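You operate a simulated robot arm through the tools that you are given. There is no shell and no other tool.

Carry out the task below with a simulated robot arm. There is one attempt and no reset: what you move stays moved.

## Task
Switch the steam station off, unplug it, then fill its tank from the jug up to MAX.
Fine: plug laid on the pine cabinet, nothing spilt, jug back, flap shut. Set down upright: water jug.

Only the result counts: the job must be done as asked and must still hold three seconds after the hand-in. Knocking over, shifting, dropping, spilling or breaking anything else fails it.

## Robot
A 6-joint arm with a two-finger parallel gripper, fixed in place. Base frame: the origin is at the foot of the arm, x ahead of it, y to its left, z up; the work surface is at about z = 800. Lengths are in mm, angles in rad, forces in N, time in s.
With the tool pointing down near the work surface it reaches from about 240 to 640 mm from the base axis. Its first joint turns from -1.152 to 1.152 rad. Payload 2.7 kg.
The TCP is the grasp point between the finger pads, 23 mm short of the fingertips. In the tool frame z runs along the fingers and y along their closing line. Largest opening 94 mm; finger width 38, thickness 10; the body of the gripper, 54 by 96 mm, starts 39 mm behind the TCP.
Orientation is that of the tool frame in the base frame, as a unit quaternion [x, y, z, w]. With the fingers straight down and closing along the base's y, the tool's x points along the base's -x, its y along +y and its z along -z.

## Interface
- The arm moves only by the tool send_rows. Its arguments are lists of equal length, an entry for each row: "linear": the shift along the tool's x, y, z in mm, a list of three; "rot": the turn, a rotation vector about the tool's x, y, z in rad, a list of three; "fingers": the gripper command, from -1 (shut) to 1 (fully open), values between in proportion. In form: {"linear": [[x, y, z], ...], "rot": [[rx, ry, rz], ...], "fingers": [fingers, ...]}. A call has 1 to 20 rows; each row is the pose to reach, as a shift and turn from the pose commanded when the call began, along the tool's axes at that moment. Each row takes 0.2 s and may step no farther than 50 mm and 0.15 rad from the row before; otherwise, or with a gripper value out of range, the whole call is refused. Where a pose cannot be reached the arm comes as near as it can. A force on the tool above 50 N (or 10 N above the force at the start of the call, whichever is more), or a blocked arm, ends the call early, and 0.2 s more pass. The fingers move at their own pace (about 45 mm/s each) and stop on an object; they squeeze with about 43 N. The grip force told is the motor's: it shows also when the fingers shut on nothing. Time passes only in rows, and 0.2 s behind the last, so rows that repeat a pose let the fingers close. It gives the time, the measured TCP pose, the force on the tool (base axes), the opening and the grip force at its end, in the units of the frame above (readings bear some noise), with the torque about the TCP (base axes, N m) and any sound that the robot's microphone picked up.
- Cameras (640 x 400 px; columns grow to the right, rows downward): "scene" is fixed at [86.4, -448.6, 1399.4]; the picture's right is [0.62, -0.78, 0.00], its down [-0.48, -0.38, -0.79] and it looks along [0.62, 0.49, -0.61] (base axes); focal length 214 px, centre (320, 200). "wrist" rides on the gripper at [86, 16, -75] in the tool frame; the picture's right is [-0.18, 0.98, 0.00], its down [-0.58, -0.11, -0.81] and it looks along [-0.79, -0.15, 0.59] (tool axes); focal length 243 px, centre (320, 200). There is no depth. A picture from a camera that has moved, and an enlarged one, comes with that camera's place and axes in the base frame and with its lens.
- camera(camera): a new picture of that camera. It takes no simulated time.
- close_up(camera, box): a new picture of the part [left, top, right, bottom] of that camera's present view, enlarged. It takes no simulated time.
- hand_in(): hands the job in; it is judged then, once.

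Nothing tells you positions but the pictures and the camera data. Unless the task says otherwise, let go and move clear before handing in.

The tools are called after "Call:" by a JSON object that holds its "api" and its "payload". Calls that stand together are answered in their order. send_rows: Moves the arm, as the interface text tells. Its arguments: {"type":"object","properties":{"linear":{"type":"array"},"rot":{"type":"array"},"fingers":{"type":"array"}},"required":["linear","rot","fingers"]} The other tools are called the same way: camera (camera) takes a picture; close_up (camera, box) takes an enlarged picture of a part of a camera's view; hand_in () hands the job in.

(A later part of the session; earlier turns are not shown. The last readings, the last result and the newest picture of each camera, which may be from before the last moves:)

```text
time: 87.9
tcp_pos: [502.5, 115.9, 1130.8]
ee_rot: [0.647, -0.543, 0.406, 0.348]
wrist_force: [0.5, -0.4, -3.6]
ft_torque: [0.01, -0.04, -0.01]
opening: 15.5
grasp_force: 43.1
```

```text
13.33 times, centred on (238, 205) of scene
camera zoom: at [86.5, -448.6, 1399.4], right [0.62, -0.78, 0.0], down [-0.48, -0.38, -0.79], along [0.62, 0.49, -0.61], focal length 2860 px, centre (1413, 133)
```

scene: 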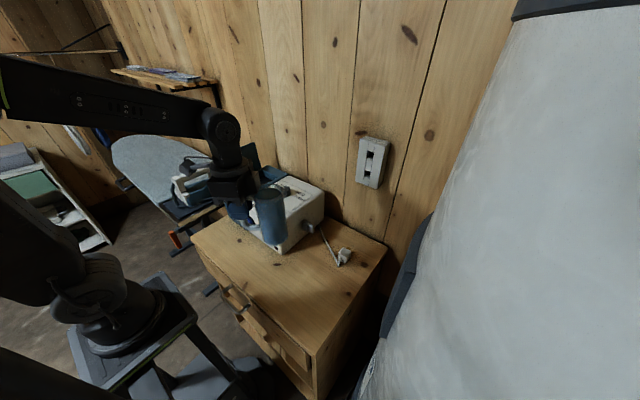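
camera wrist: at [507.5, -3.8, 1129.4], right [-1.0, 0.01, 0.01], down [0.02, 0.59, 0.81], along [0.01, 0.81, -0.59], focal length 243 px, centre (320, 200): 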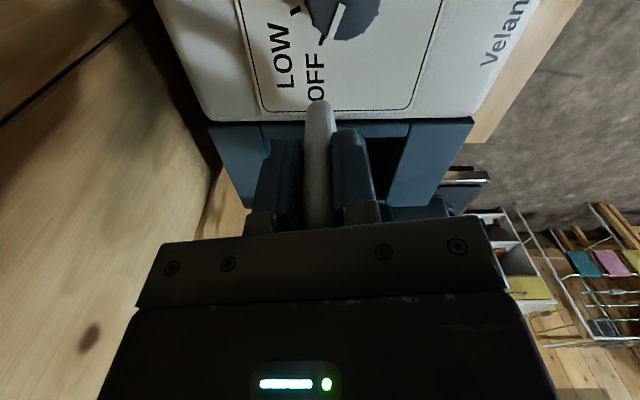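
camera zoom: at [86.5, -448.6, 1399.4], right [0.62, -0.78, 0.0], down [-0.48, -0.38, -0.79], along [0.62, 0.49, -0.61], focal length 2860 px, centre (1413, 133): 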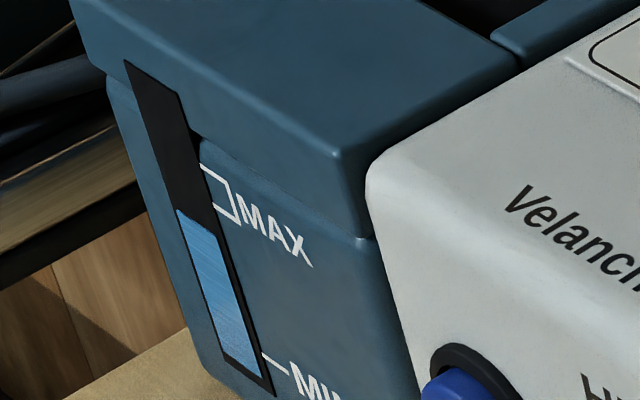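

Call:
{"api": "send_rows", "payload": {"linear": [[0, 0, 0], [0, 0, 0], [0, 0, 0], [0, 0, 0], [0, 0, 0], [0, 0, 0]], "rot": [[0, 0, 0], [0, 0, 0], [0, 0, 0], [0, 0, 0], [0, 0, 0], [0, 0, 0]], "fingers": [-1, -1, -1, -1, -1, -1]}}

Call:
{"api": "close_up", "payload": {"camera": "scene", "box": [210, 120, 310, 220]}}

Call:
{"api": "close_up", "payload": {"camera": "scene", "box": [228, 190, 248, 220]}}

```text
time: 89.3
tcp_pos: [504.0, 115.5, 1130.6]
ee_rot: [0.648, -0.542, 0.407, 0.348]
wrist_force: [1.0, -0.4, -3.2]
ft_torque: [0.0, 0.01, 0.04]
opening: 15.5
grasp_force: 42.9
```

```text
4.00 times, centred on (260, 170) of scene
camera zoom: at [86.5, -448.6, 1399.4], right [0.62, -0.78, 0.0], down [-0.48, -0.38, -0.79], along [0.62, 0.49, -0.61], focal length 858 px, centre (560, 320)
```

zoom: 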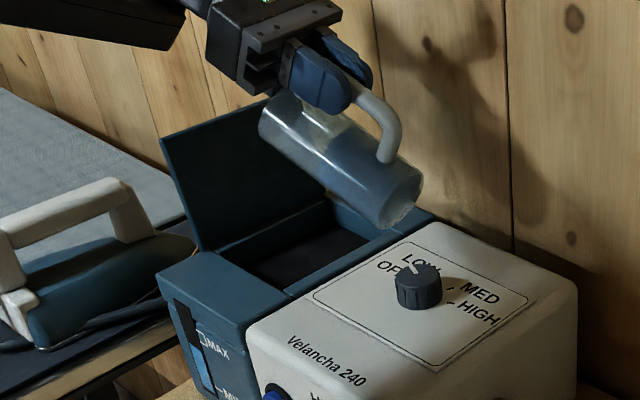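

```text
13.33 times, centred on (238, 205) of scene
camera zoom: at [86.5, -448.6, 1399.4], right [0.62, -0.78, 0.0], down [-0.48, -0.38, -0.79], along [0.62, 0.49, -0.61], focal length 2860 px, centre (1413, 133)
```

zoom: 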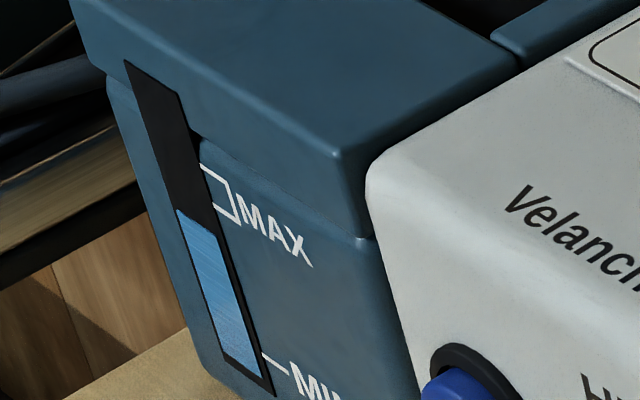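

The stream has stopped just below the bracket. I tilt another 0.12 rad in small steps and hold.

Call:
{"api": "send_rows", "payload": {"linear": [[0.85, 0, -3.1], [1.6, 0, -6.3], [2.3, 0, -9.5], [2.8, 0, -12.7], [2.8, 0, -12.7], [2.8, 0, -12.7], [2.8, 0, -12.7], [2.8, 0, -12.7]], "rot": [[0, 0.03, 0], [0, 0.06, 0], [0, 0.09, 0], [0, 0.12, 0], [0, 0.12, 0], [0, 0.12, 0], [0, 0.12, 0], [0, 0.12, 0]], "fingers": [-1, -1, -1, -1, -1, -1, -1, -1]}}

Call:
{"api": "close_up", "payload": {"camera": "scene", "box": [210, 120, 310, 220]}}

Call:
{"api": "close_up", "payload": {"camera": "scene", "box": [228, 190, 248, 220]}}

```text
time: 91.1
tcp_pos: [502.2, 127.0, 1138.7]
ee_rot: [0.622, -0.521, 0.445, 0.379]
wrist_force: [0.6, 0.5, -3.6]
ft_torque: [0.05, 0.03, 0.03]
opening: 15.9
grasp_force: 43.3
```

```text
4.00 times, centred on (260, 170) of scene
camera zoom: at [86.5, -448.6, 1399.4], right [0.62, -0.78, 0.0], down [-0.48, -0.38, -0.79], along [0.62, 0.49, -0.61], focal length 858 px, centre (560, 320)
```

zoom: 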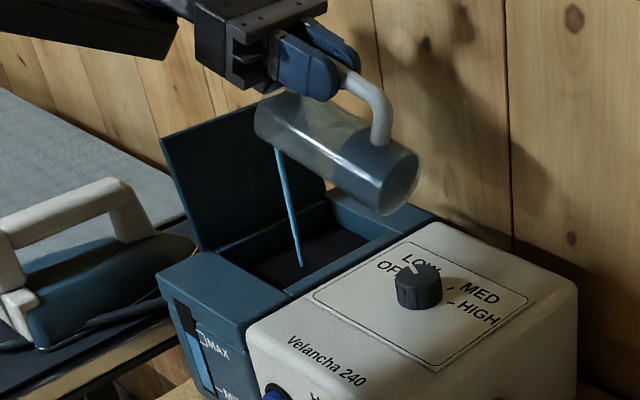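

```text
13.33 times, centred on (238, 205) of scene
camera zoom: at [86.5, -448.6, 1399.4], right [0.62, -0.78, 0.0], down [-0.48, -0.38, -0.79], along [0.62, 0.49, -0.61], focal length 2860 px, centre (1413, 133)
```

zoom: 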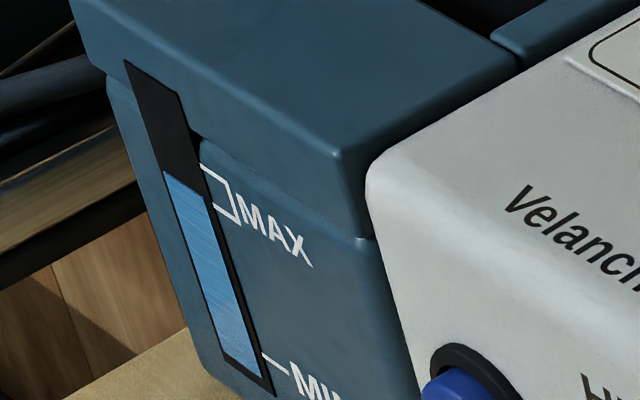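

The level is now inside the MAX bracket, in its lower half. I hold to let the remaining trickle finish.

Call:
{"api": "send_rows", "payload": {"linear": [[0, 0, 0], [0, 0, 0], [0, 0, 0], [0, 0, 0]], "rot": [[0, 0, 0], [0, 0, 0], [0, 0, 0], [0, 0, 0]], "fingers": [-1, -1, -1, -1]}}

Call:
{"api": "close_up", "payload": {"camera": "scene", "box": [210, 120, 310, 220]}}

Call:
{"api": "close_up", "payload": {"camera": "scene", "box": [229, 193, 245, 213]}}

```text
time: 92.1
tcp_pos: [502.7, 126.8, 1137.8]
ee_rot: [0.622, -0.521, 0.445, 0.379]
wrist_force: [0.2, -0.1, -3.6]
ft_torque: [0.07, -0.01, -0.03]
opening: 16.0
grasp_force: 43.3
```

```text
4.00 times, centred on (260, 170) of scene
camera zoom: at [86.5, -448.6, 1399.4], right [0.62, -0.78, 0.0], down [-0.48, -0.38, -0.79], along [0.62, 0.49, -0.61], focal length 858 px, centre (560, 320)
```

zoom: 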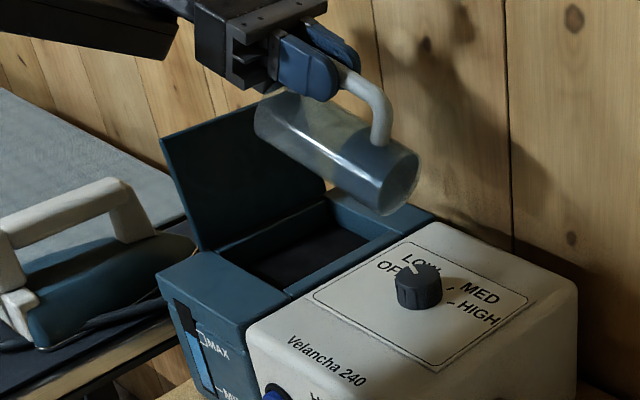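

```text
16.00 times, centred on (237, 203) of scene
camera zoom: at [86.5, -448.6, 1399.4], right [0.62, -0.78, 0.0], down [-0.48, -0.38, -0.79], along [0.62, 0.49, -0.61], focal length 3432 px, centre (1648, 152)
```

zoom: 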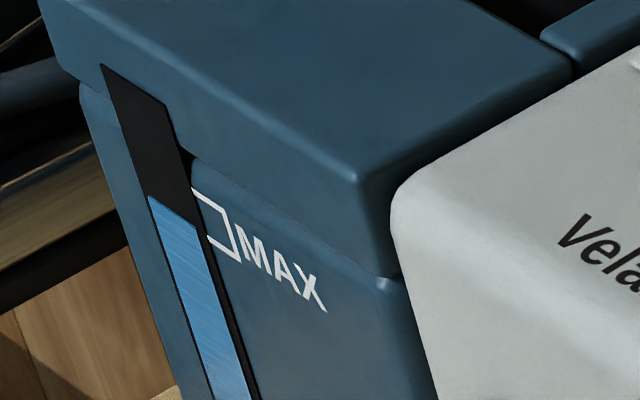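

The level is inside the bracket but only about 20% above its lower line. I add a small extra tilt (0.035 rad) to bring it to the middle.

Call:
{"api": "send_rows", "payload": {"linear": [[0.5, 0, -1.8], [1, 0, -3.7], [1, 0, -3.7], [1, 0, -3.7], [1, 0, -3.7], [1, 0, -3.7], [1, 0, -3.7]], "rot": [[0, 0.018, 0], [0, 0.035, 0], [0, 0.035, 0], [0, 0.035, 0], [0, 0.035, 0], [0, 0.035, 0], [0, 0.035, 0]], "fingers": [-1, -1, -1, -1, -1, -1, -1]}}

Call:
{"api": "close_up", "payload": {"camera": "scene", "box": [210, 120, 310, 220]}}

Call:
{"api": "close_up", "payload": {"camera": "scene", "box": [229, 193, 245, 213]}}

```text
time: 93.7
tcp_pos: [501.7, 130.7, 1140.1]
ee_rot: [0.614, -0.514, 0.456, 0.389]
wrist_force: [0.8, 0.2, -3.7]
ft_torque: [0.07, 0.02, 0.01]
opening: 16.1
grasp_force: 43.3
```

```text
4.00 times, centred on (260, 170) of scene
camera zoom: at [86.5, -448.6, 1399.4], right [0.62, -0.78, 0.0], down [-0.48, -0.38, -0.79], along [0.62, 0.49, -0.61], focal length 858 px, centre (560, 320)
```

zoom: 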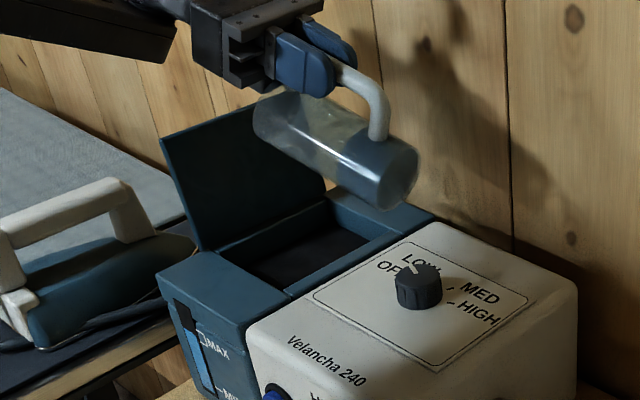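

```text
16.00 times, centred on (237, 203) of scene
camera zoom: at [86.5, -448.6, 1399.4], right [0.62, -0.78, 0.0], down [-0.48, -0.38, -0.79], along [0.62, 0.49, -0.61], focal length 3432 px, centre (1648, 152)
```

zoom: 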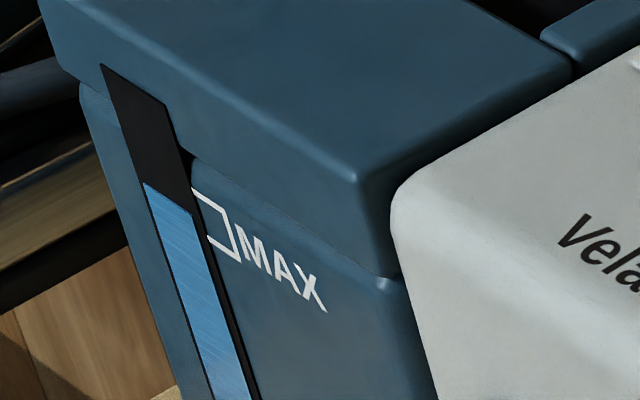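

It's about 40% up within the bracket. One tiny final increment, then I tilt the jug back upright.

Call:
{"api": "send_rows", "payload": {"linear": [[0.3, 0, -1.2], [0.3, 0, -1.2], [0.3, 0, -1.2], [0.3, 0, -1.2], [0.3, 0, -1.2]], "rot": [[0, 0.011, 0], [0, 0.011, 0], [0, 0.011, 0], [0, 0.011, 0], [0, 0.011, 0]], "fingers": [-1, -1, -1, -1, -1]}}

Call:
{"api": "close_up", "payload": {"camera": "scene", "box": [229, 193, 245, 213]}}

Call:
{"api": "close_up", "payload": {"camera": "scene", "box": [210, 120, 310, 220]}}

```text
time: 94.9
tcp_pos: [500.7, 130.5, 1141.1]
ee_rot: [0.612, -0.512, 0.459, 0.391]
wrist_force: [0.7, 0.5, -3.5]
ft_torque: [0.06, 0.03, -0.03]
opening: 15.7
grasp_force: 43.8
```

```text
16.00 times, centred on (237, 203) of scene
camera zoom: at [86.5, -448.6, 1399.4], right [0.62, -0.78, 0.0], down [-0.48, -0.38, -0.79], along [0.62, 0.49, -0.61], focal length 3432 px, centre (1648, 152)
```

zoom: 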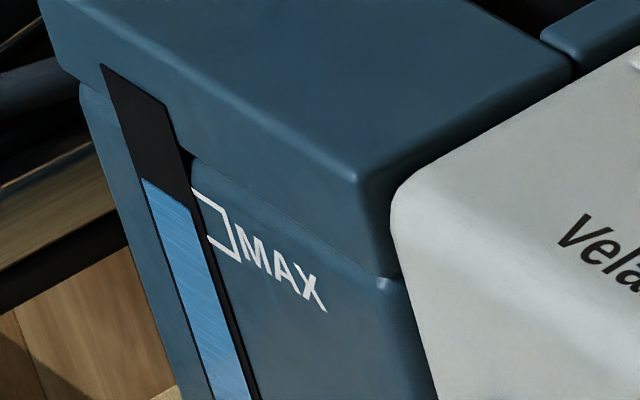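

```text
4.00 times, centred on (260, 170) of scene
camera zoom: at [86.5, -448.6, 1399.4], right [0.62, -0.78, 0.0], down [-0.48, -0.38, -0.79], along [0.62, 0.49, -0.61], focal length 858 px, centre (560, 320)
```

zoom: 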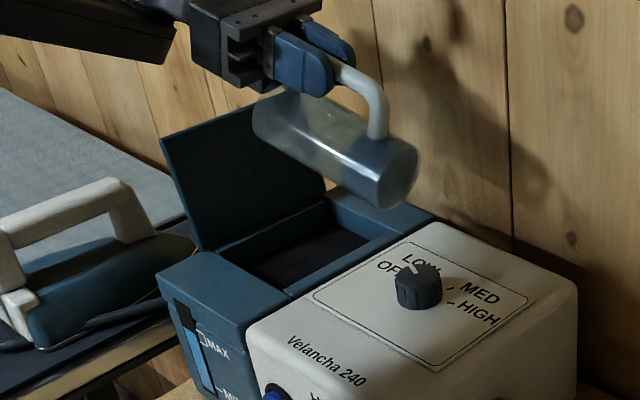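

The level is now mid-bracket and the stream has stopped. I rotate the jug back upright about the lip, rising as I go.

Call:
{"api": "send_rows", "payload": {"linear": [[0.9, 0, 9], [0.8, 0, 17.8], [-0.3, 0, 25.9], [-2.2, 0, 33.5], [-5.1, 0, 40.3], [-8.5, 0, 46.6], [-12.9, 0, 51.7], [-17.7, 0, 56.2], [-23.2, 0, 59.5], [-29, 0, 62.1], [-35.2, 0, 63.4], [-41.6, 0, 63.8], [-47.6, 0, 62.9], [-47.6, 0, 62.9]], "rot": [[0, -0.1, 0], [0, -0.2, 0], [0, -0.3, 0], [0, -0.4, 0], [0, -0.5, 0], [0, -0.6, 0], [0, -0.7, 0], [0, -0.8, 0], [0, -0.9, 0], [0, -1.0, 0], [0, -1.1, 0], [0, -1.2, 0], [0, -1.296, 0], [0, -1.296, 0]], "fingers": [-1, -1, -1, -1, -1, -1, -1, -1, -1, -1, -1, -1, -1, -1]}}

Call:
{"api": "close_up", "payload": {"camera": "scene", "box": [210, 120, 310, 220]}}

Call:
{"api": "camera", "payload": {"camera": "wrist"}}

```text
time: 97.9
tcp_pos: [508.0, 82.2, 1079.1]
ee_rot: [0.764, -0.645, -0.004, 0.002]
wrist_force: [0.4, 0.7, -3.1]
ft_torque: [-0.25, -0.03, -0.04]
opening: 15.9
grasp_force: 43.1
```

```text
4.00 times, centred on (260, 170) of scene
camera zoom: at [86.5, -448.6, 1399.4], right [0.62, -0.78, 0.0], down [-0.48, -0.38, -0.79], along [0.62, 0.49, -0.61], focal length 858 px, centre (560, 320)
```

zoom: 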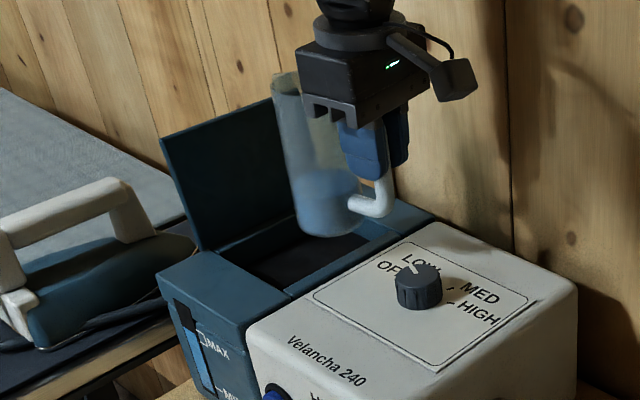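

```text
taken
camera wrist: at [507.6, -4.8, 1153.6], right [-1.0, 0.01, 0.01], down [0.02, 0.59, 0.81], along [0.01, 0.81, -0.59], focal length 243 px, centre (320, 200)
```

wrist: 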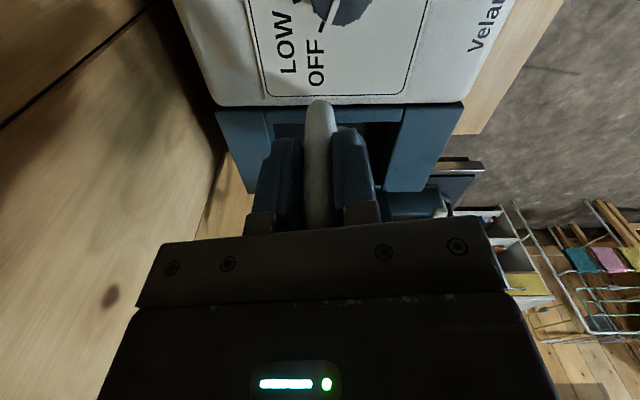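

The jug is upright again with about a third of its water left, and no drips are visible. I carry it back along the same route.

Call:
{"api": "send_rows", "payload": {"linear": [[1.4, 2.1, -0.4], [4.1, 6.2, -1.3], [8.3, 12.4, -2.6], [13.8, 20.7, -4.3], [20.7, 31.1, -6.5], [27.6, 41.4, -8.7], [34.5, 51.8, -10.8], [41.4, 62.2, -13], [48.2, 72.5, -15.2], [55.1, 82.9, -17.3], [62, 93.2, -19.5], [68.9, 103.6, -21.7], [74.4, 111.9, -23.4], [78.6, 118.1, -24.7], [81.3, 122.2, -25.6], [82.7, 124.3, -26]], "rot": [[0, 0, 0.022], [0, 0, 0.065], [0, 0, 0.13], [0, 0, 0.217], [0, 0, 0.326], [0, 0, 0.435], [0, 0, 0.543], [0, 0, 0.652], [0, 0, 0.761], [0, 0, 0.869], [0, 0, 0.978], [0, 0, 1.087], [0, 0, 1.174], [0, 0, 1.239], [0, 0, 1.282], [0, 0, 1.304]], "fingers": [-1, -1, -1, -1, -1, -1, -1, -1, -1, -1, -1, -1, -1, -1, -1, -1]}}

Call:
{"api": "close_up", "payload": {"camera": "scene", "box": [190, 110, 340, 260]}}

```text
time: 101.3
tcp_pos: [400.2, -19.1, 1105.6]
ee_rot: [-0.217, 0.976, 0.001, -0.005]
wrist_force: [-0.8, -0.3, -3.3]
ft_torque: [-0.1, 0.24, -0.01]
opening: 15.7
grasp_force: 42.6
```

```text
2.67 times, centred on (265, 185) of scene
camera zoom: at [86.5, -448.6, 1399.4], right [0.62, -0.78, 0.0], down [-0.48, -0.38, -0.79], along [0.62, 0.49, -0.61], focal length 572 px, centre (467, 240)
```

zoom: 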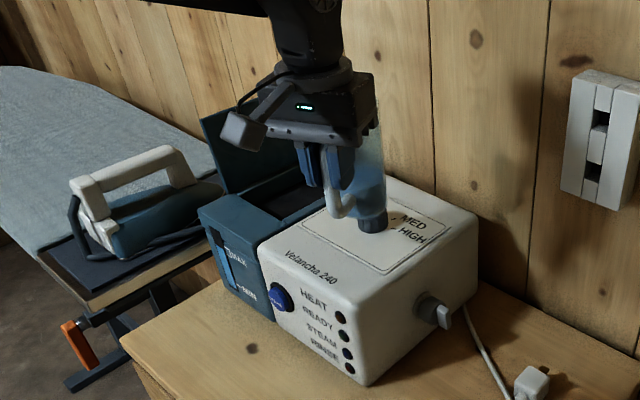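

Call:
{"api": "send_rows", "payload": {"linear": [[2.6, -0.1, 0], [7.7, -0.2, 0], [15.4, -0.3, 0], [25.6, -0.5, 0], [38.4, -0.8, 0], [51.2, -1, 0], [64, -1.3, 0], [76.8, -1.6, 0], [89.5, -1.8, 0], [102.3, -2.1, 0], [115.1, -2.3, 0], [127.9, -2.6, 0], [138.2, -2.8, 0], [145.8, -2.9, 0], [150.9, -3, 0], [153.5, -3.1, 0], [153.5, -3.1, 0]], "rot": [[0, 0, 0.023], [0, 0, 0.069], [0, 0, 0.138], [0, 0, 0.231], [0, 0, 0.346], [0, 0, 0.461], [0, 0, 0.577], [0, 0, 0.692], [0, 0, 0.807], [0, 0, 0.923], [0, 0, 1.038], [0, 0, 1.153], [0, 0, 1.246], [0, 0, 1.315], [0, 0, 1.361], [0, 0, 1.384], [0, 0, 1.384]], "fingers": [-1, -1, -1, -1, -1, -1, -1, -1, -1, -1, -1, -1, -1, -1, -1, -1, -1]}}

Call:
{"api": "camera", "payload": {"camera": "scene"}}

Call:
{"api": "close_up", "payload": {"camera": "wrist", "box": [220, 60, 440, 260]}}

```text
time: 104.9
tcp_pos: [261.1, -86.3, 1107.6]
ee_rot: [0.456, 0.89, -0.002, -0.004]
wrist_force: [0.3, 0.0, -3.5]
ft_torque: [0.19, 0.17, 0.04]
opening: 15.9
grasp_force: 42.8
```

```text
taken
```

scene: 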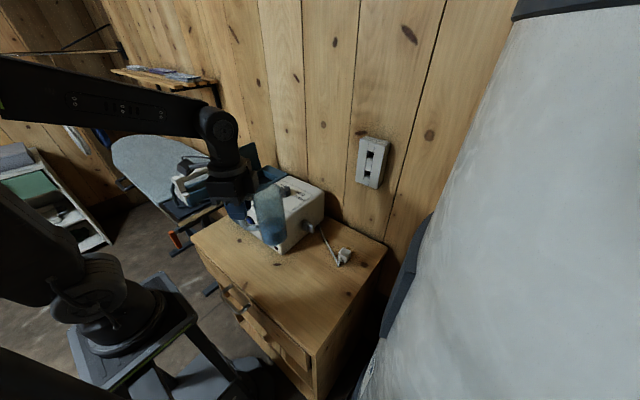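

```text
2.00 times, centred on (330, 160) of wrist
camera zoom: at [224.7, -6.6, 1181.8], right [0.91, 0.42, -0.01], down [0.26, -0.54, 0.8], along [0.34, -0.73, -0.59], focal length 485 px, centre (300, 280)
```

zoom: 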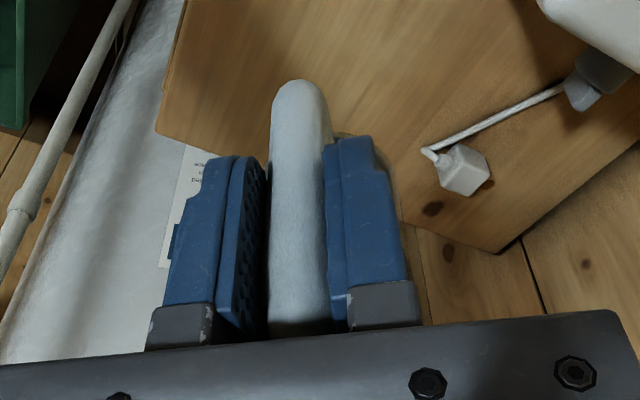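

I'm back over the original place. I lower smoothly to about 18 mm above the surface.

Call:
{"api": "send_rows", "payload": {"linear": [[-0.1, 0, 3], [-0.2, 0, 9], [-0.3, 0, 19], [-0.5, 0, 33], [-0.7, 0.1, 50], [-0.9, 0.1, 67], [-1.1, 0.1, 84], [-1.3, 0.1, 101], [-1.3, 0.1, 118], [-1.3, 0.1, 135], [-1.3, 0.1, 152], [-1.3, 0.1, 168], [-1.3, 0.1, 180], [-1.3, 0.1, 188], [-1.3, 0.1, 193], [-1.3, 0.1, 196]], "rot": [[0, 0, 0], [0, 0, 0], [0, 0, 0], [0, 0, 0], [0, 0, 0], [0, 0, 0], [0, 0, 0], [0, 0, 0], [0, 0, 0], [0, 0, 0], [0, 0, 0], [0, 0, 0], [0, 0, 0], [0, 0, 0], [0, 0, 0], [0, 0, 0]], "fingers": [-1, -1, -1, -1, -1, -1, -1, -1, -1, -1, -1, -1, -1, -1, -1, -1]}}

Call:
{"api": "close_up", "payload": {"camera": "scene", "box": [235, 220, 315, 300]}}

Call:
{"api": "close_up", "payload": {"camera": "wrist", "box": [220, 60, 440, 260]}}

```text
time: 108.3
tcp_pos: [261.6, -88.1, 909.8]
ee_rot: [0.456, 0.89, -0.001, -0.004]
wrist_force: [0.4, 0.3, -4.2]
ft_torque: [0.2, 0.13, 0.01]
opening: 15.9
grasp_force: 43.0
```

```text
5.00 times, centred on (275, 260) of scene
camera zoom: at [86.4, -448.7, 1399.4], right [0.62, -0.78, 0.0], down [-0.48, -0.38, -0.79], along [0.62, 0.49, -0.61], focal length 1072 px, centre (545, -100)
```

zoom: 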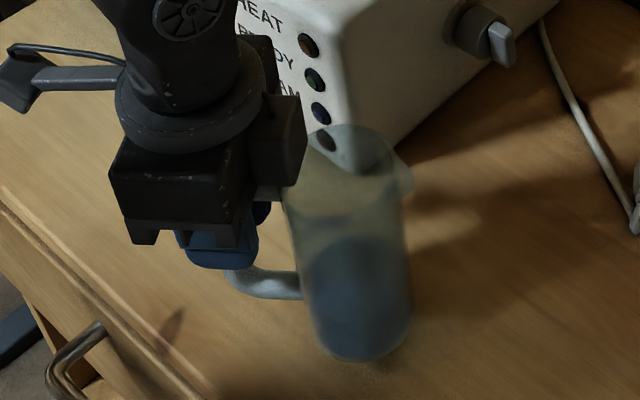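

```text
2.00 times, centred on (330, 160) of wrist
camera zoom: at [224.3, -8.7, 984.7], right [0.9, 0.43, -0.01], down [0.26, -0.54, 0.8], along [0.34, -0.73, -0.59], focal length 485 px, centre (300, 280)
```

zoom: 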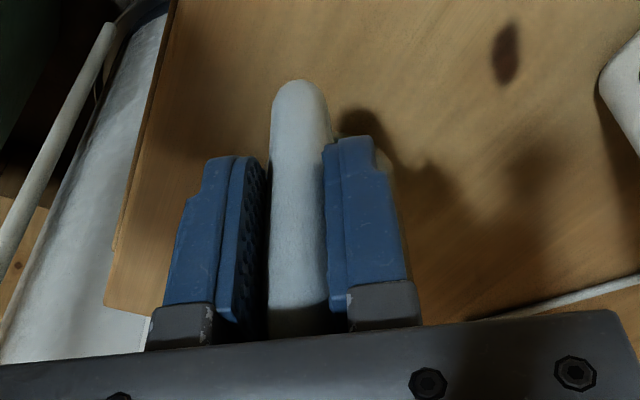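

I correct 1.7 mm sideways and descend to just above contact, then in 1 mm steps.

Call:
{"api": "send_rows", "payload": {"linear": [[0, 0.8, 3], [0, 1.7, 7], [0, 1.7, 11], [0, 1.7, 14], [0, 1.7, 15.5], [0, 1.7, 16.5], [0, 1.7, 17.3], [0, 1.7, 17.3]], "rot": [[0, 0, 0], [0, 0, 0], [0, 0, 0], [0, 0, 0], [0, 0, 0], [0, 0, 0], [0, 0, 0], [0, 0, 0]], "fingers": [-1, -1, -1, -1, -1, -1, -1, -1]}}

Call:
{"api": "close_up", "payload": {"camera": "scene", "box": [235, 220, 315, 300]}}

Call:
{"api": "camera", "payload": {"camera": "wrist"}}

```text
time: 110.1
tcp_pos: [261.8, -86.9, 892.5]
ee_rot: [0.455, 0.89, -0.001, -0.003]
wrist_force: [-0.3, -0.8, -3.9]
ft_torque: [0.19, 0.15, -0.02]
opening: 15.6
grasp_force: 42.7
```

```text
5.00 times, centred on (275, 260) of scene
camera zoom: at [86.4, -448.7, 1399.4], right [0.62, -0.78, 0.0], down [-0.48, -0.38, -0.79], along [0.62, 0.49, -0.61], focal length 1072 px, centre (545, -100)
```

zoom: 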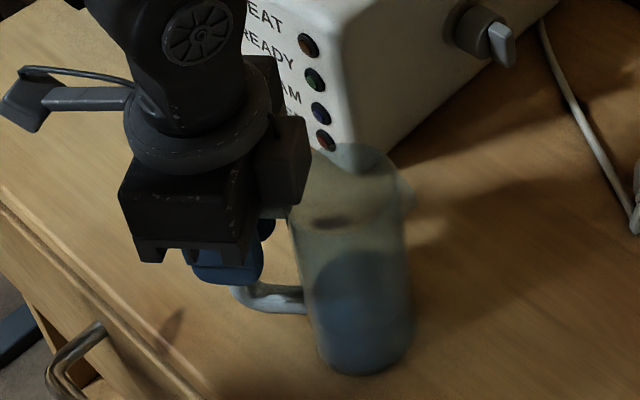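

```text
taken
camera wrist: at [225.2, -7.6, 967.9], right [0.91, 0.43, -0.01], down [0.26, -0.54, 0.8], along [0.34, -0.73, -0.59], focal length 243 px, centre (320, 200)
```

wrist: 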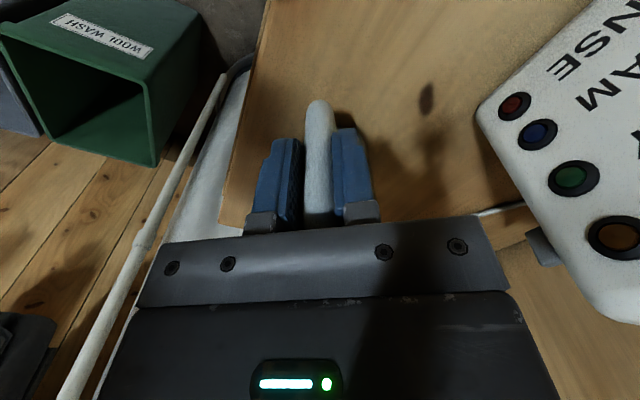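

Almost there: the jug's weight is still on the gripper. I go down in 0.5 mm steps until it is supported.

Call:
{"api": "send_rows", "payload": {"linear": [[0, 0, 0.5], [0, 0, 1], [0, 0, 1.4], [0, 0, 1.4]], "rot": [[0, 0, 0], [0, 0, 0], [0, 0, 0], [0, 0, 0]], "fingers": [-1, -1, -1, -1]}}

```text
time: 111.1
tcp_pos: [262.1, -86.7, 892.3]
ee_rot: [0.456, 0.89, -0.003, -0.002]
wrist_force: [-13.1, 6.8, 35.9]
ft_torque: [-0.4, -0.58, -0.07]
opening: 16.0
grasp_force: 42.9
```

Contact with the cabinet. I back off 0.6 mm to relax the force, then open the fingers.

Call:
{"api": "send_rows", "payload": {"linear": [[0, 0, -0.4], [0, 0, -0.6], [0, 0, -0.6]], "rot": [[0, 0, 0], [0, 0, 0], [0, 0, 0]], "fingers": [-1, -1, -1]}}

```text
time: 111.9
tcp_pos: [263.1, -87.8, 892.8]
ee_rot: [0.455, 0.89, -0.003, -0.004]
wrist_force: [0.5, -0.2, -2.3]
ft_torque: [0.17, 0.14, 0.03]
opening: 15.8
grasp_force: 42.8
```

Call:
{"api": "send_rows", "payload": {"linear": [[0, 0, 0.2], [0, 0, 0.2], [0, 0, 0.2], [0, 0, 0.2], [0, 0, 0.2]], "rot": [[0, 0, 0], [0, 0, 0], [0, 0, 0], [0, 0, 0], [0, 0, 0]], "fingers": [-1, -0.6, -0.4, 0.1, 0.1]}}

Call:
{"api": "close_up", "payload": {"camera": "scene", "box": [235, 220, 315, 300]}}

Call:
{"api": "camera", "payload": {"camera": "wrist"}}

```text
time: 113.1
tcp_pos: [261.4, -87.9, 892.5]
ee_rot: [0.455, 0.89, -0.002, -0.004]
wrist_force: [0.7, 0.0, -0.1]
ft_torque: [0.02, 0.01, 0.03]
opening: 51.6
grasp_force: 0.0
```

```text
5.00 times, centred on (275, 260) of scene
camera zoom: at [86.4, -448.6, 1399.4], right [0.62, -0.78, 0.0], down [-0.48, -0.38, -0.79], along [0.62, 0.49, -0.61], focal length 1072 px, centre (545, -100)
```

zoom: 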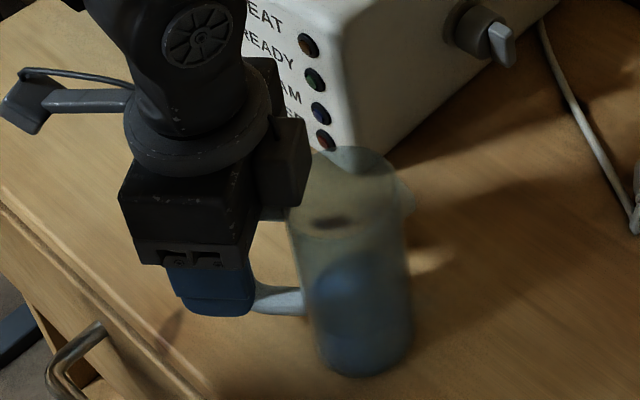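

```text
taken
camera wrist: at [224.7, -8.1, 967.1], right [0.91, 0.43, -0.01], down [0.26, -0.54, 0.8], along [0.34, -0.73, -0.59], focal length 243 px, centre (320, 200)
```

wrist: 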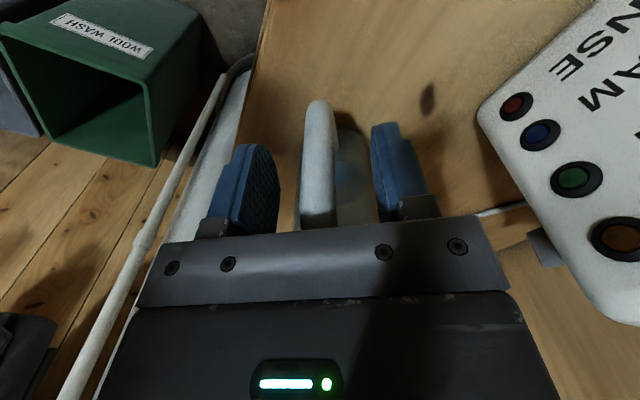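

The jug stands on its own. I rise straight up, clear of the handle.

Call:
{"api": "send_rows", "payload": {"linear": [[0, 0, -8], [0, 0, -20], [0, 0, -40], [0, 0, -70], [0, 0, -105], [0, 0, -145], [0, 0, -185], [0, 0, -225]], "rot": [[0, 0, 0], [0, 0, 0], [0, 0, 0], [0, 0, 0], [0, 0, 0], [0, 0, 0], [0, 0, 0], [0, 0, 0]], "fingers": [0.1, 0.1, 0.1, 0.1, 0.1, 0.1, 0.1, 0.1]}}

Call:
{"api": "close_up", "payload": {"camera": "scene", "box": [240, 235, 310, 305]}}

Call:
{"api": "camera", "payload": {"camera": "scene"}}

```text
time: 114.9
tcp_pos: [262.8, -88.3, 1117.0]
ee_rot: [0.456, 0.89, -0.002, -0.004]
wrist_force: [-0.7, 0.6, -0.6]
ft_torque: [0.0, -0.01, 0.02]
opening: 51.5
grasp_force: 0.1
```

```text
5.71 times, centred on (275, 270) of scene
camera zoom: at [86.4, -448.6, 1399.4], right [0.62, -0.78, 0.0], down [-0.48, -0.38, -0.79], along [0.62, 0.49, -0.61], focal length 1226 px, centre (577, -200)
```

zoom: 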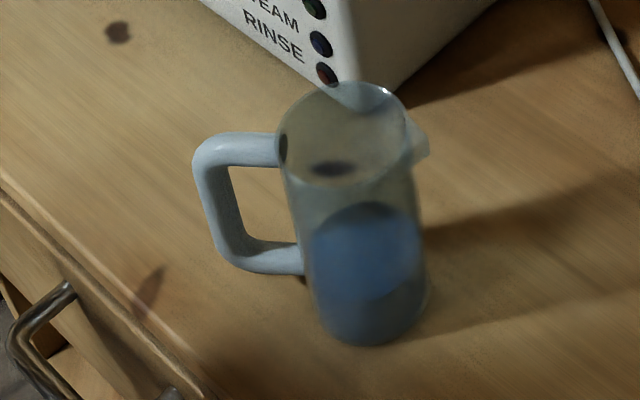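

```text
taken
```

scene: 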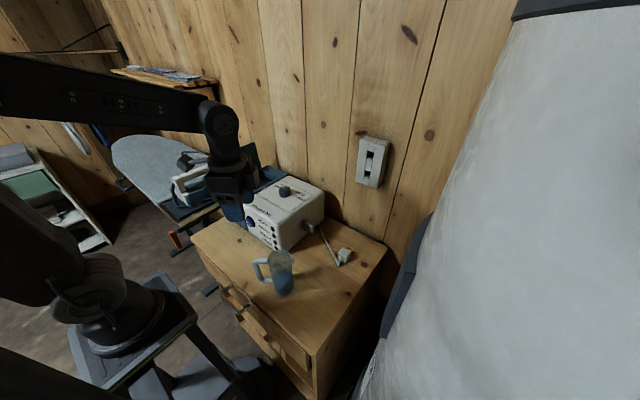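

The jug is back exactly where it was, upright. Now the flap: I move over to the open flap's handle with the yaw back at zero.

Call:
{"api": "send_rows", "payload": {"linear": [[17, 32, -10], [34, 64, -20], [51, 96, -23], [68, 128, -23], [85, 160, -23], [102, 192, -23], [119, 224, -23], [136, 256, -23], [153, 288, -23], [170, 320, -23], [187.4, 352.6, -23]], "rot": [[0, 0, -0.086], [0, 0, -0.172], [0, 0, -0.258], [0, 0, -0.344], [0, 0, -0.43], [0, 0, -0.517], [0, 0, -0.603], [0, 0, -0.689], [0, 0, -0.775], [0, 0, -0.861], [0, 0, -0.947]], "fingers": [-0.3, -0.3, -0.3, -0.3, -0.3, -0.3, -0.3, -0.3, -0.3, -0.3, -0.3]}}

Call:
{"api": "camera", "payload": {"camera": "wrist"}}

Call:
{"api": "close_up", "payload": {"camera": "scene", "box": [195, 110, 305, 220]}}

```text
time: 117.3
tcp_pos: [440.4, 274.3, 1139.3]
ee_rot: [-0.001, 1.0, 0.0, -0.005]
wrist_force: [0.2, -0.1, 0.3]
ft_torque: [-0.01, 0.02, 0.01]
opening: 33.0
grasp_force: 0.0
```

```text
taken
camera wrist: at [354.2, 289.7, 1214.2], right [0.18, 0.98, 0.0], down [0.59, -0.11, 0.8], along [0.79, -0.15, -0.6], focal length 243 px, centre (320, 200)
```

wrist: 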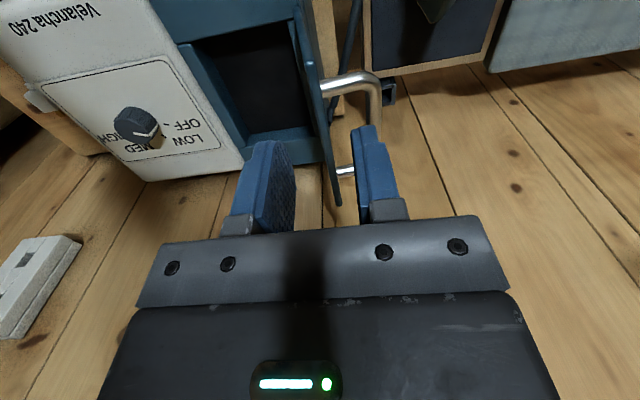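

```text
3.64 times, centred on (250, 165) of scene
camera zoom: at [86.4, -448.6, 1399.4], right [0.62, -0.78, 0.0], down [-0.48, -0.38, -0.79], along [0.62, 0.49, -0.61], focal length 780 px, centre (574, 327)
```

zoom: 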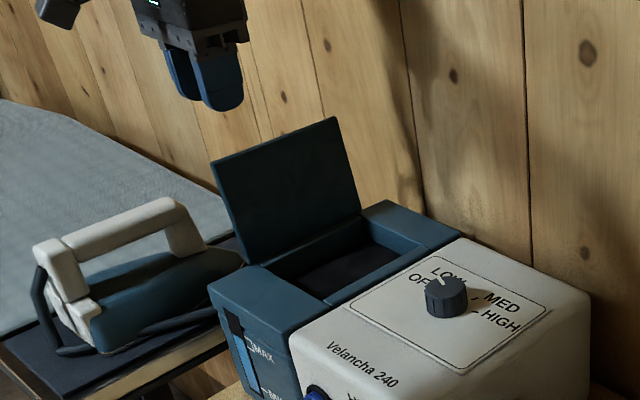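

The bar is at about y 313, z 1031. I position above it, slightly tilted so the fingers run parallel to the leaning flap.

Call:
{"api": "send_rows", "payload": {"linear": [[-14, 15, 12], [-28, 30, 24], [-42, 43, 36], [-42, 43, 40], [-42, 43, 40]], "rot": [[0.03, 0, 0], [0.06, 0, 0], [0.1, 0, 0], [0.1, 0, 0], [0.1, 0, 0]], "fingers": [-0.3, -0.3, -0.3, -0.3, -0.3]}}

Call:
{"api": "camera", "payload": {"camera": "wrist"}}

Call:
{"api": "close_up", "payload": {"camera": "wrist", "box": [220, 60, 440, 240]}}

Call:
{"api": "close_up", "payload": {"camera": "scene", "box": [195, 110, 305, 220]}}

```text
time: 118.5
tcp_pos: [483.5, 314.5, 1098.9]
ee_rot: [0.0, 0.999, -0.051, -0.003]
wrist_force: [-0.2, 0.9, 0.0]
ft_torque: [0.0, -0.01, 0.01]
opening: 32.9
grasp_force: 0.0
```

```text
taken
camera wrist: at [397.3, 337.7, 1171.7], right [0.18, 0.98, -0.1], down [0.59, -0.03, 0.81], along [0.79, -0.21, -0.58], focal length 243 px, centre (320, 200)
```

wrist: 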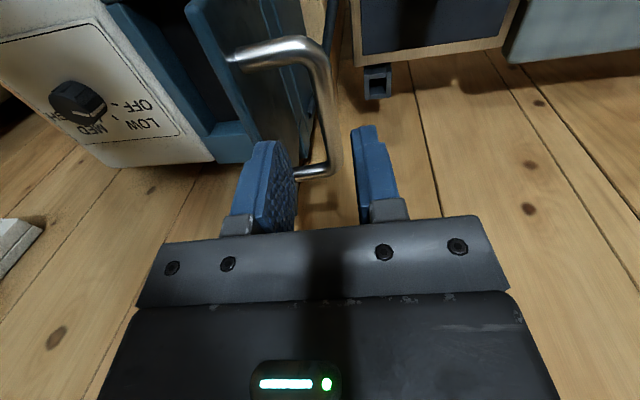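

```text
2.22 times, centred on (330, 150) of wrist
camera zoom: at [397.3, 337.7, 1171.7], right [0.18, 0.98, -0.1], down [0.59, -0.03, 0.81], along [0.79, -0.21, -0.58], focal length 539 px, centre (298, 311)
```

zoom: 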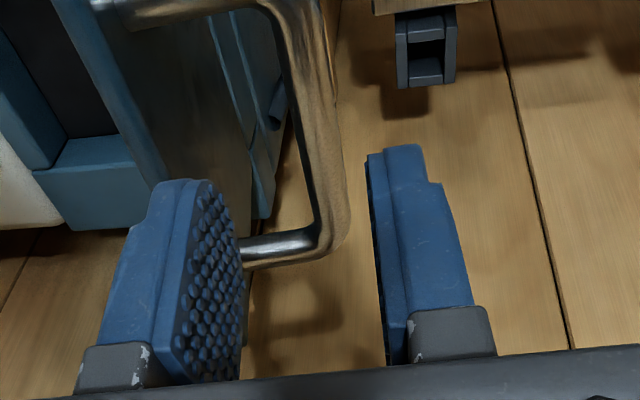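

```text
3.64 times, centred on (250, 165) of scene
camera zoom: at [86.4, -448.6, 1399.4], right [0.62, -0.78, 0.0], down [-0.48, -0.38, -0.79], along [0.62, 0.49, -0.61], focal length 780 px, centre (574, 327)
```

zoom: 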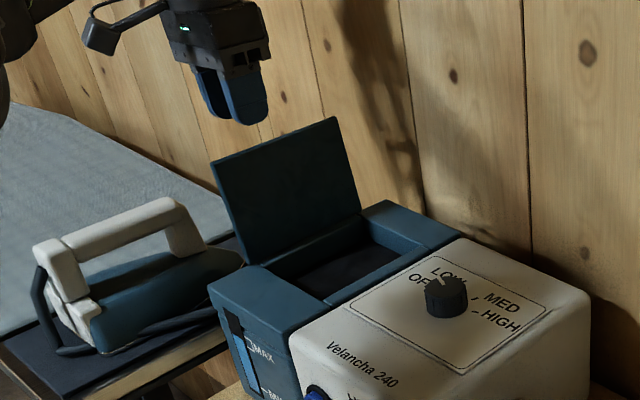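

The bar is 3.5 mm off centre. I correct that and descend along the fingers around the bar.

Call:
{"api": "send_rows", "payload": {"linear": [[0, 2, 12], [0, 3.5, 26], [0, 3.5, 40], [0, 3.5, 52], [0, 3.5, 60], [0, 3.5, 60]], "rot": [[0, 0, 0], [0, 0, 0], [0, 0, 0], [0, 0, 0], [0, 0, 0], [0, 0, 0]], "fingers": [-0.3, -0.3, -0.3, -0.3, -0.3, -0.3]}}

Call:
{"api": "camera", "payload": {"camera": "wrist"}}

Call:
{"api": "close_up", "payload": {"camera": "scene", "box": [195, 110, 305, 220]}}

```text
time: 119.9
tcp_pos: [481.4, 311.8, 1037.6]
ee_rot: [0.0, 0.999, -0.05, -0.004]
wrist_force: [-0.2, -0.3, 1.3]
ft_torque: [-0.02, 0.0, 0.01]
opening: 32.8
grasp_force: 0.0
```

```text
taken
camera wrist: at [395.7, 335.2, 1110.3], right [0.18, 0.98, -0.1], down [0.59, -0.03, 0.81], along [0.79, -0.21, -0.58], focal length 243 px, centre (320, 200)
```

wrist: 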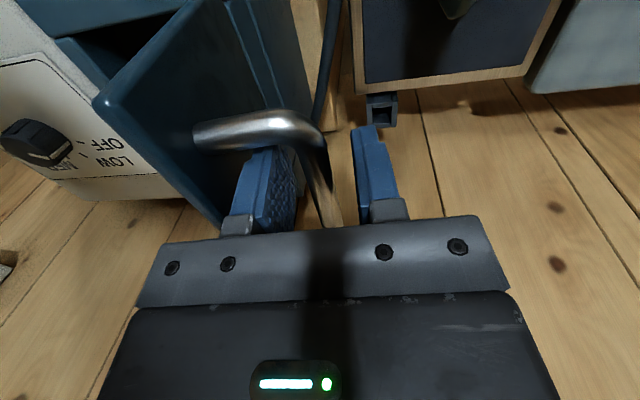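

```text
3.64 times, centred on (250, 165) of scene
camera zoom: at [86.4, -448.6, 1399.4], right [0.62, -0.78, 0.0], down [-0.48, -0.38, -0.79], along [0.62, 0.49, -0.61], focal length 780 px, centre (574, 327)
```

zoom: 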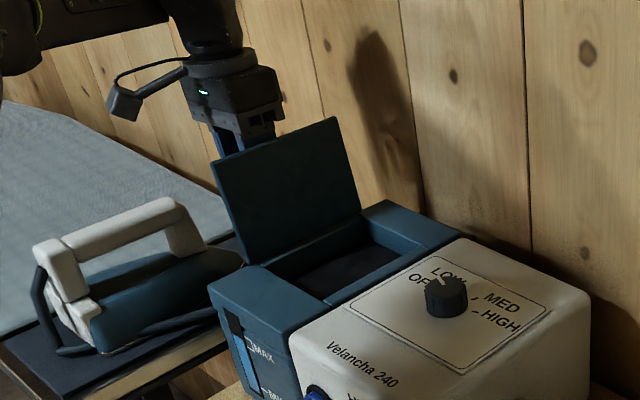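

The fingers straddle the bar without contact. I close on it.

Call:
{"api": "send_rows", "payload": {"linear": [[0, 0, 0], [0, 0, 0], [0, 0, 0], [0, 0, 0]], "rot": [[0, 0, 0], [0, 0, 0], [0, 0, 0], [0, 0, 0]], "fingers": [-0.6, -1, -1, -1]}}

Call:
{"api": "camera", "payload": {"camera": "wrist"}}

```text
time: 120.9
tcp_pos: [480.9, 312.2, 1037.2]
ee_rot: [-0.002, 0.999, -0.051, -0.005]
wrist_force: [0.2, -2.0, 0.3]
ft_torque: [0.0, 0.1, 0.75]
opening: 12.3
grasp_force: 45.2
```

```text
taken
camera wrist: at [395.7, 335.0, 1110.3], right [0.18, 0.98, -0.1], down [0.59, -0.03, 0.81], along [0.79, -0.21, -0.58], focal length 243 px, centre (320, 200)
```

wrist: 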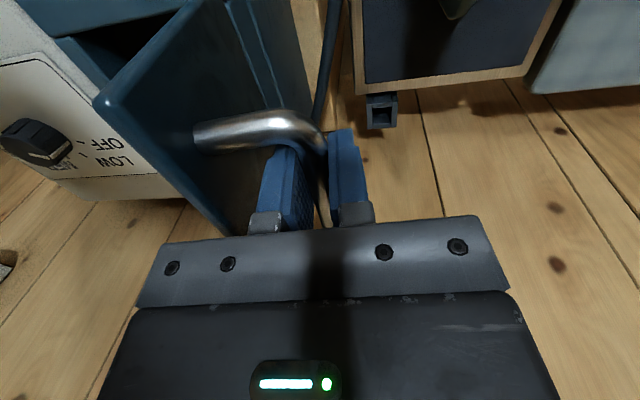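

The bar is gripped. I swing the flap back along the arc, first to about 80°.

Call:
{"api": "send_rows", "payload": {"linear": [[0, -3.7, -1.8], [0, -7.4, -3.5], [0, -15.9, -6.6], [0, -24.8, -9.1], [0, -33.8, -10.8], [0, -33.8, -10.8]], "rot": [[0, 0, 0], [0, 0, 0], [0, 0, 0], [0, 0, 0], [0, 0, 0], [0, 0, 0]], "fingers": [-1, -1, -1, -1, -1, -1]}}

Call:
{"api": "close_up", "payload": {"camera": "scene", "box": [195, 110, 305, 220]}}

```text
time: 122.3
tcp_pos: [482.1, 279.6, 1053.3]
ee_rot: [-0.001, 0.999, -0.05, -0.004]
wrist_force: [-8.3, 4.0, 4.7]
ft_torque: [0.14, -0.06, 0.71]
opening: 12.2
grasp_force: 44.9
```

```text
3.64 times, centred on (250, 165) of scene
camera zoom: at [86.1, -448.6, 1399.4], right [0.62, -0.78, 0.0], down [-0.48, -0.38, -0.79], along [0.62, 0.49, -0.61], focal length 780 px, centre (574, 327)
```

zoom: 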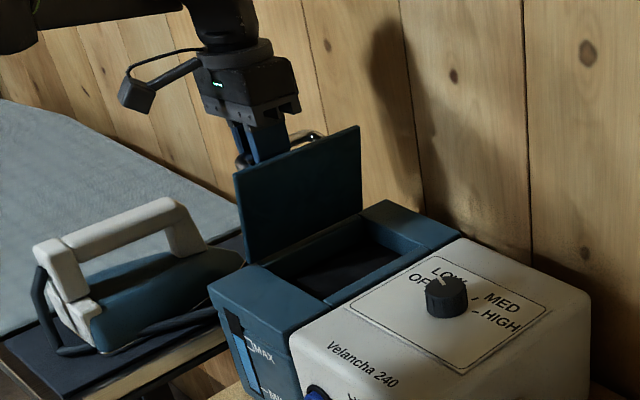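

Call:
{"api": "send_rows", "payload": {"linear": [[0, -9, -0.8], [0, -18.2, -0.9], [0, -27.4, -0.2], [0, -36.3, 1.4], [0, -45.2, 3.7], [0, -53.8, 6.8], [0, -62.1, 10.5], [0, -70, 15.1], [0, -77.6, 20.3], [0, -84.6, 26.1], [0, -84.6, 26.1]], "rot": [[0, 0, 0], [0, 0, 0], [0, 0, 0], [0, 0, 0], [0, 0, 0], [-0.01, 0, 0], [-0.02, 0, 0], [-0.03, 0, 0], [-0.04, 0, 0], [-0.05, 0, 0], [-0.05, 0, 0]], "fingers": [-1, -1, -1, -1, -1, -1, -1, -1, -1, -1, -1]}}

Call:
{"api": "close_up", "payload": {"camera": "scene", "box": [195, 110, 305, 220]}}

Call:
{"api": "camera", "payload": {"camera": "wrist"}}

```text
time: 124.7
tcp_pos: [483.1, 192.0, 1036.4]
ee_rot: [0.0, 1.0, -0.025, -0.004]
wrist_force: [-5.1, 1.8, -0.4]
ft_torque: [0.18, -0.29, 0.34]
opening: 12.3
grasp_force: 45.6
```

```text
3.64 times, centred on (250, 165) of scene
camera zoom: at [86.3, -448.6, 1399.4], right [0.62, -0.78, 0.0], down [-0.48, -0.38, -0.79], along [0.62, 0.49, -0.61], focal length 780 px, centre (574, 327)
```

zoom: 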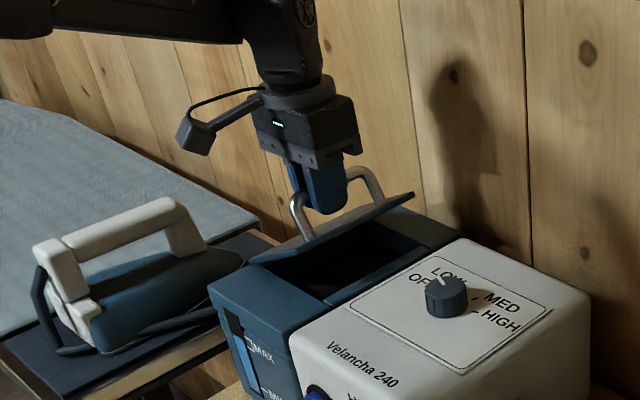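

```text
taken
camera wrist: at [396.5, 211.8, 1110.1], right [0.18, 0.98, -0.05], down [0.59, -0.07, 0.81], along [0.79, -0.18, -0.59], focal length 243 px, centre (320, 200)
```

wrist: 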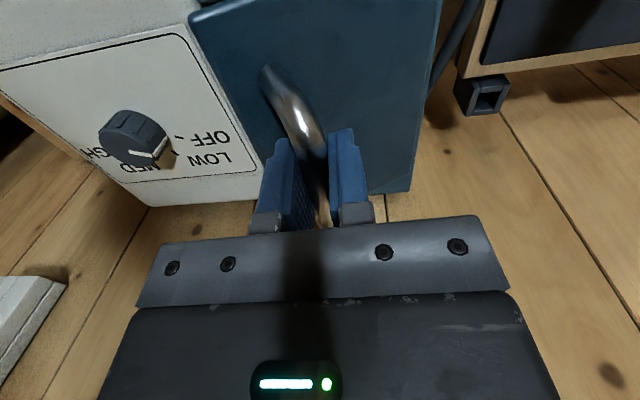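

Call:
{"api": "send_rows", "payload": {"linear": [[0, -6.8, 6.1], [0, -13.1, 12.8], [0, -18.7, 20], [0, -23.8, 27.6], [0, -26.1, 31.6], [0, -28.1, 35.6], [0, -28.1, 35.6]], "rot": [[-0.01, 0, 0], [-0.02, 0, 0], [-0.03, 0, 0], [-0.04, 0, 0], [-0.05, 0, 0], [-0.05, 0, 0], [-0.05, 0, 0]], "fingers": [-1, -1, -1, -1, -1, -1, -1]}}

Call:
{"api": "close_up", "payload": {"camera": "scene", "box": [225, 150, 295, 210]}}

```text
time: 126.3
tcp_pos: [483.2, 162.9, 1001.4]
ee_rot: [0.001, 1.0, 0.0, -0.003]
wrist_force: [6.4, 3.0, 0.1]
ft_torque: [0.16, -0.61, -0.03]
opening: 12.1
grasp_force: 45.2
```

```text
6.67 times, centred on (260, 180) of scene
camera zoom: at [86.6, -448.6, 1399.4], right [0.62, -0.78, 0.0], down [-0.48, -0.38, -0.79], along [0.62, 0.49, -0.61], focal length 1430 px, centre (720, 333)
```

zoom: 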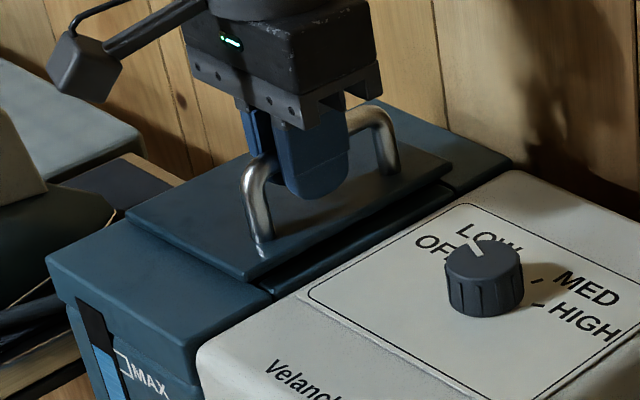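

Almost shut. I go down the last millimetres slowly until the flap seats.

Call:
{"api": "send_rows", "payload": {"linear": [[0, -0.9, 2], [0, -1.7, 4], [0, -2.4, 6], [0, -2.8, 7.5], [0, -2.8, 7.5]], "rot": [[0, 0, 0], [0, 0, 0], [0, 0, 0], [0, 0, 0], [0, 0, 0]], "fingers": [-1, -1, -1, -1, -1]}}

Call:
{"api": "close_up", "payload": {"camera": "scene", "box": [225, 150, 295, 210]}}

```text
time: 127.5
tcp_pos: [484.0, 158.6, 998.0]
ee_rot: [-0.002, 1.0, 0.001, -0.001]
wrist_force: [-6.9, -6.3, 38.4]
ft_torque: [-0.04, 0.44, -0.06]
opening: 12.2
grasp_force: 45.4
```

```text
6.67 times, centred on (260, 180) of scene
camera zoom: at [85.6, -449.0, 1399.3], right [0.62, -0.78, 0.0], down [-0.48, -0.38, -0.79], along [0.62, 0.49, -0.61], focal length 1430 px, centre (720, 333)
```

zoom: 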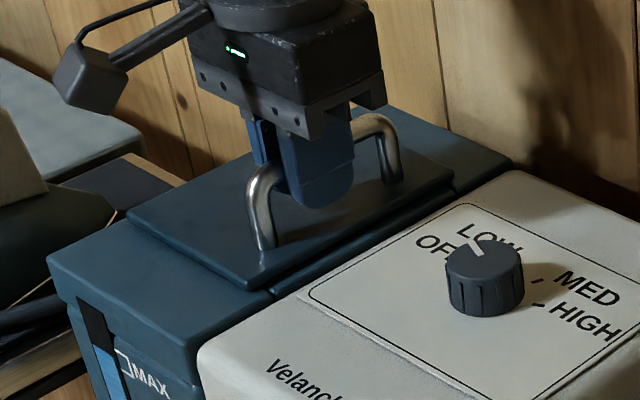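

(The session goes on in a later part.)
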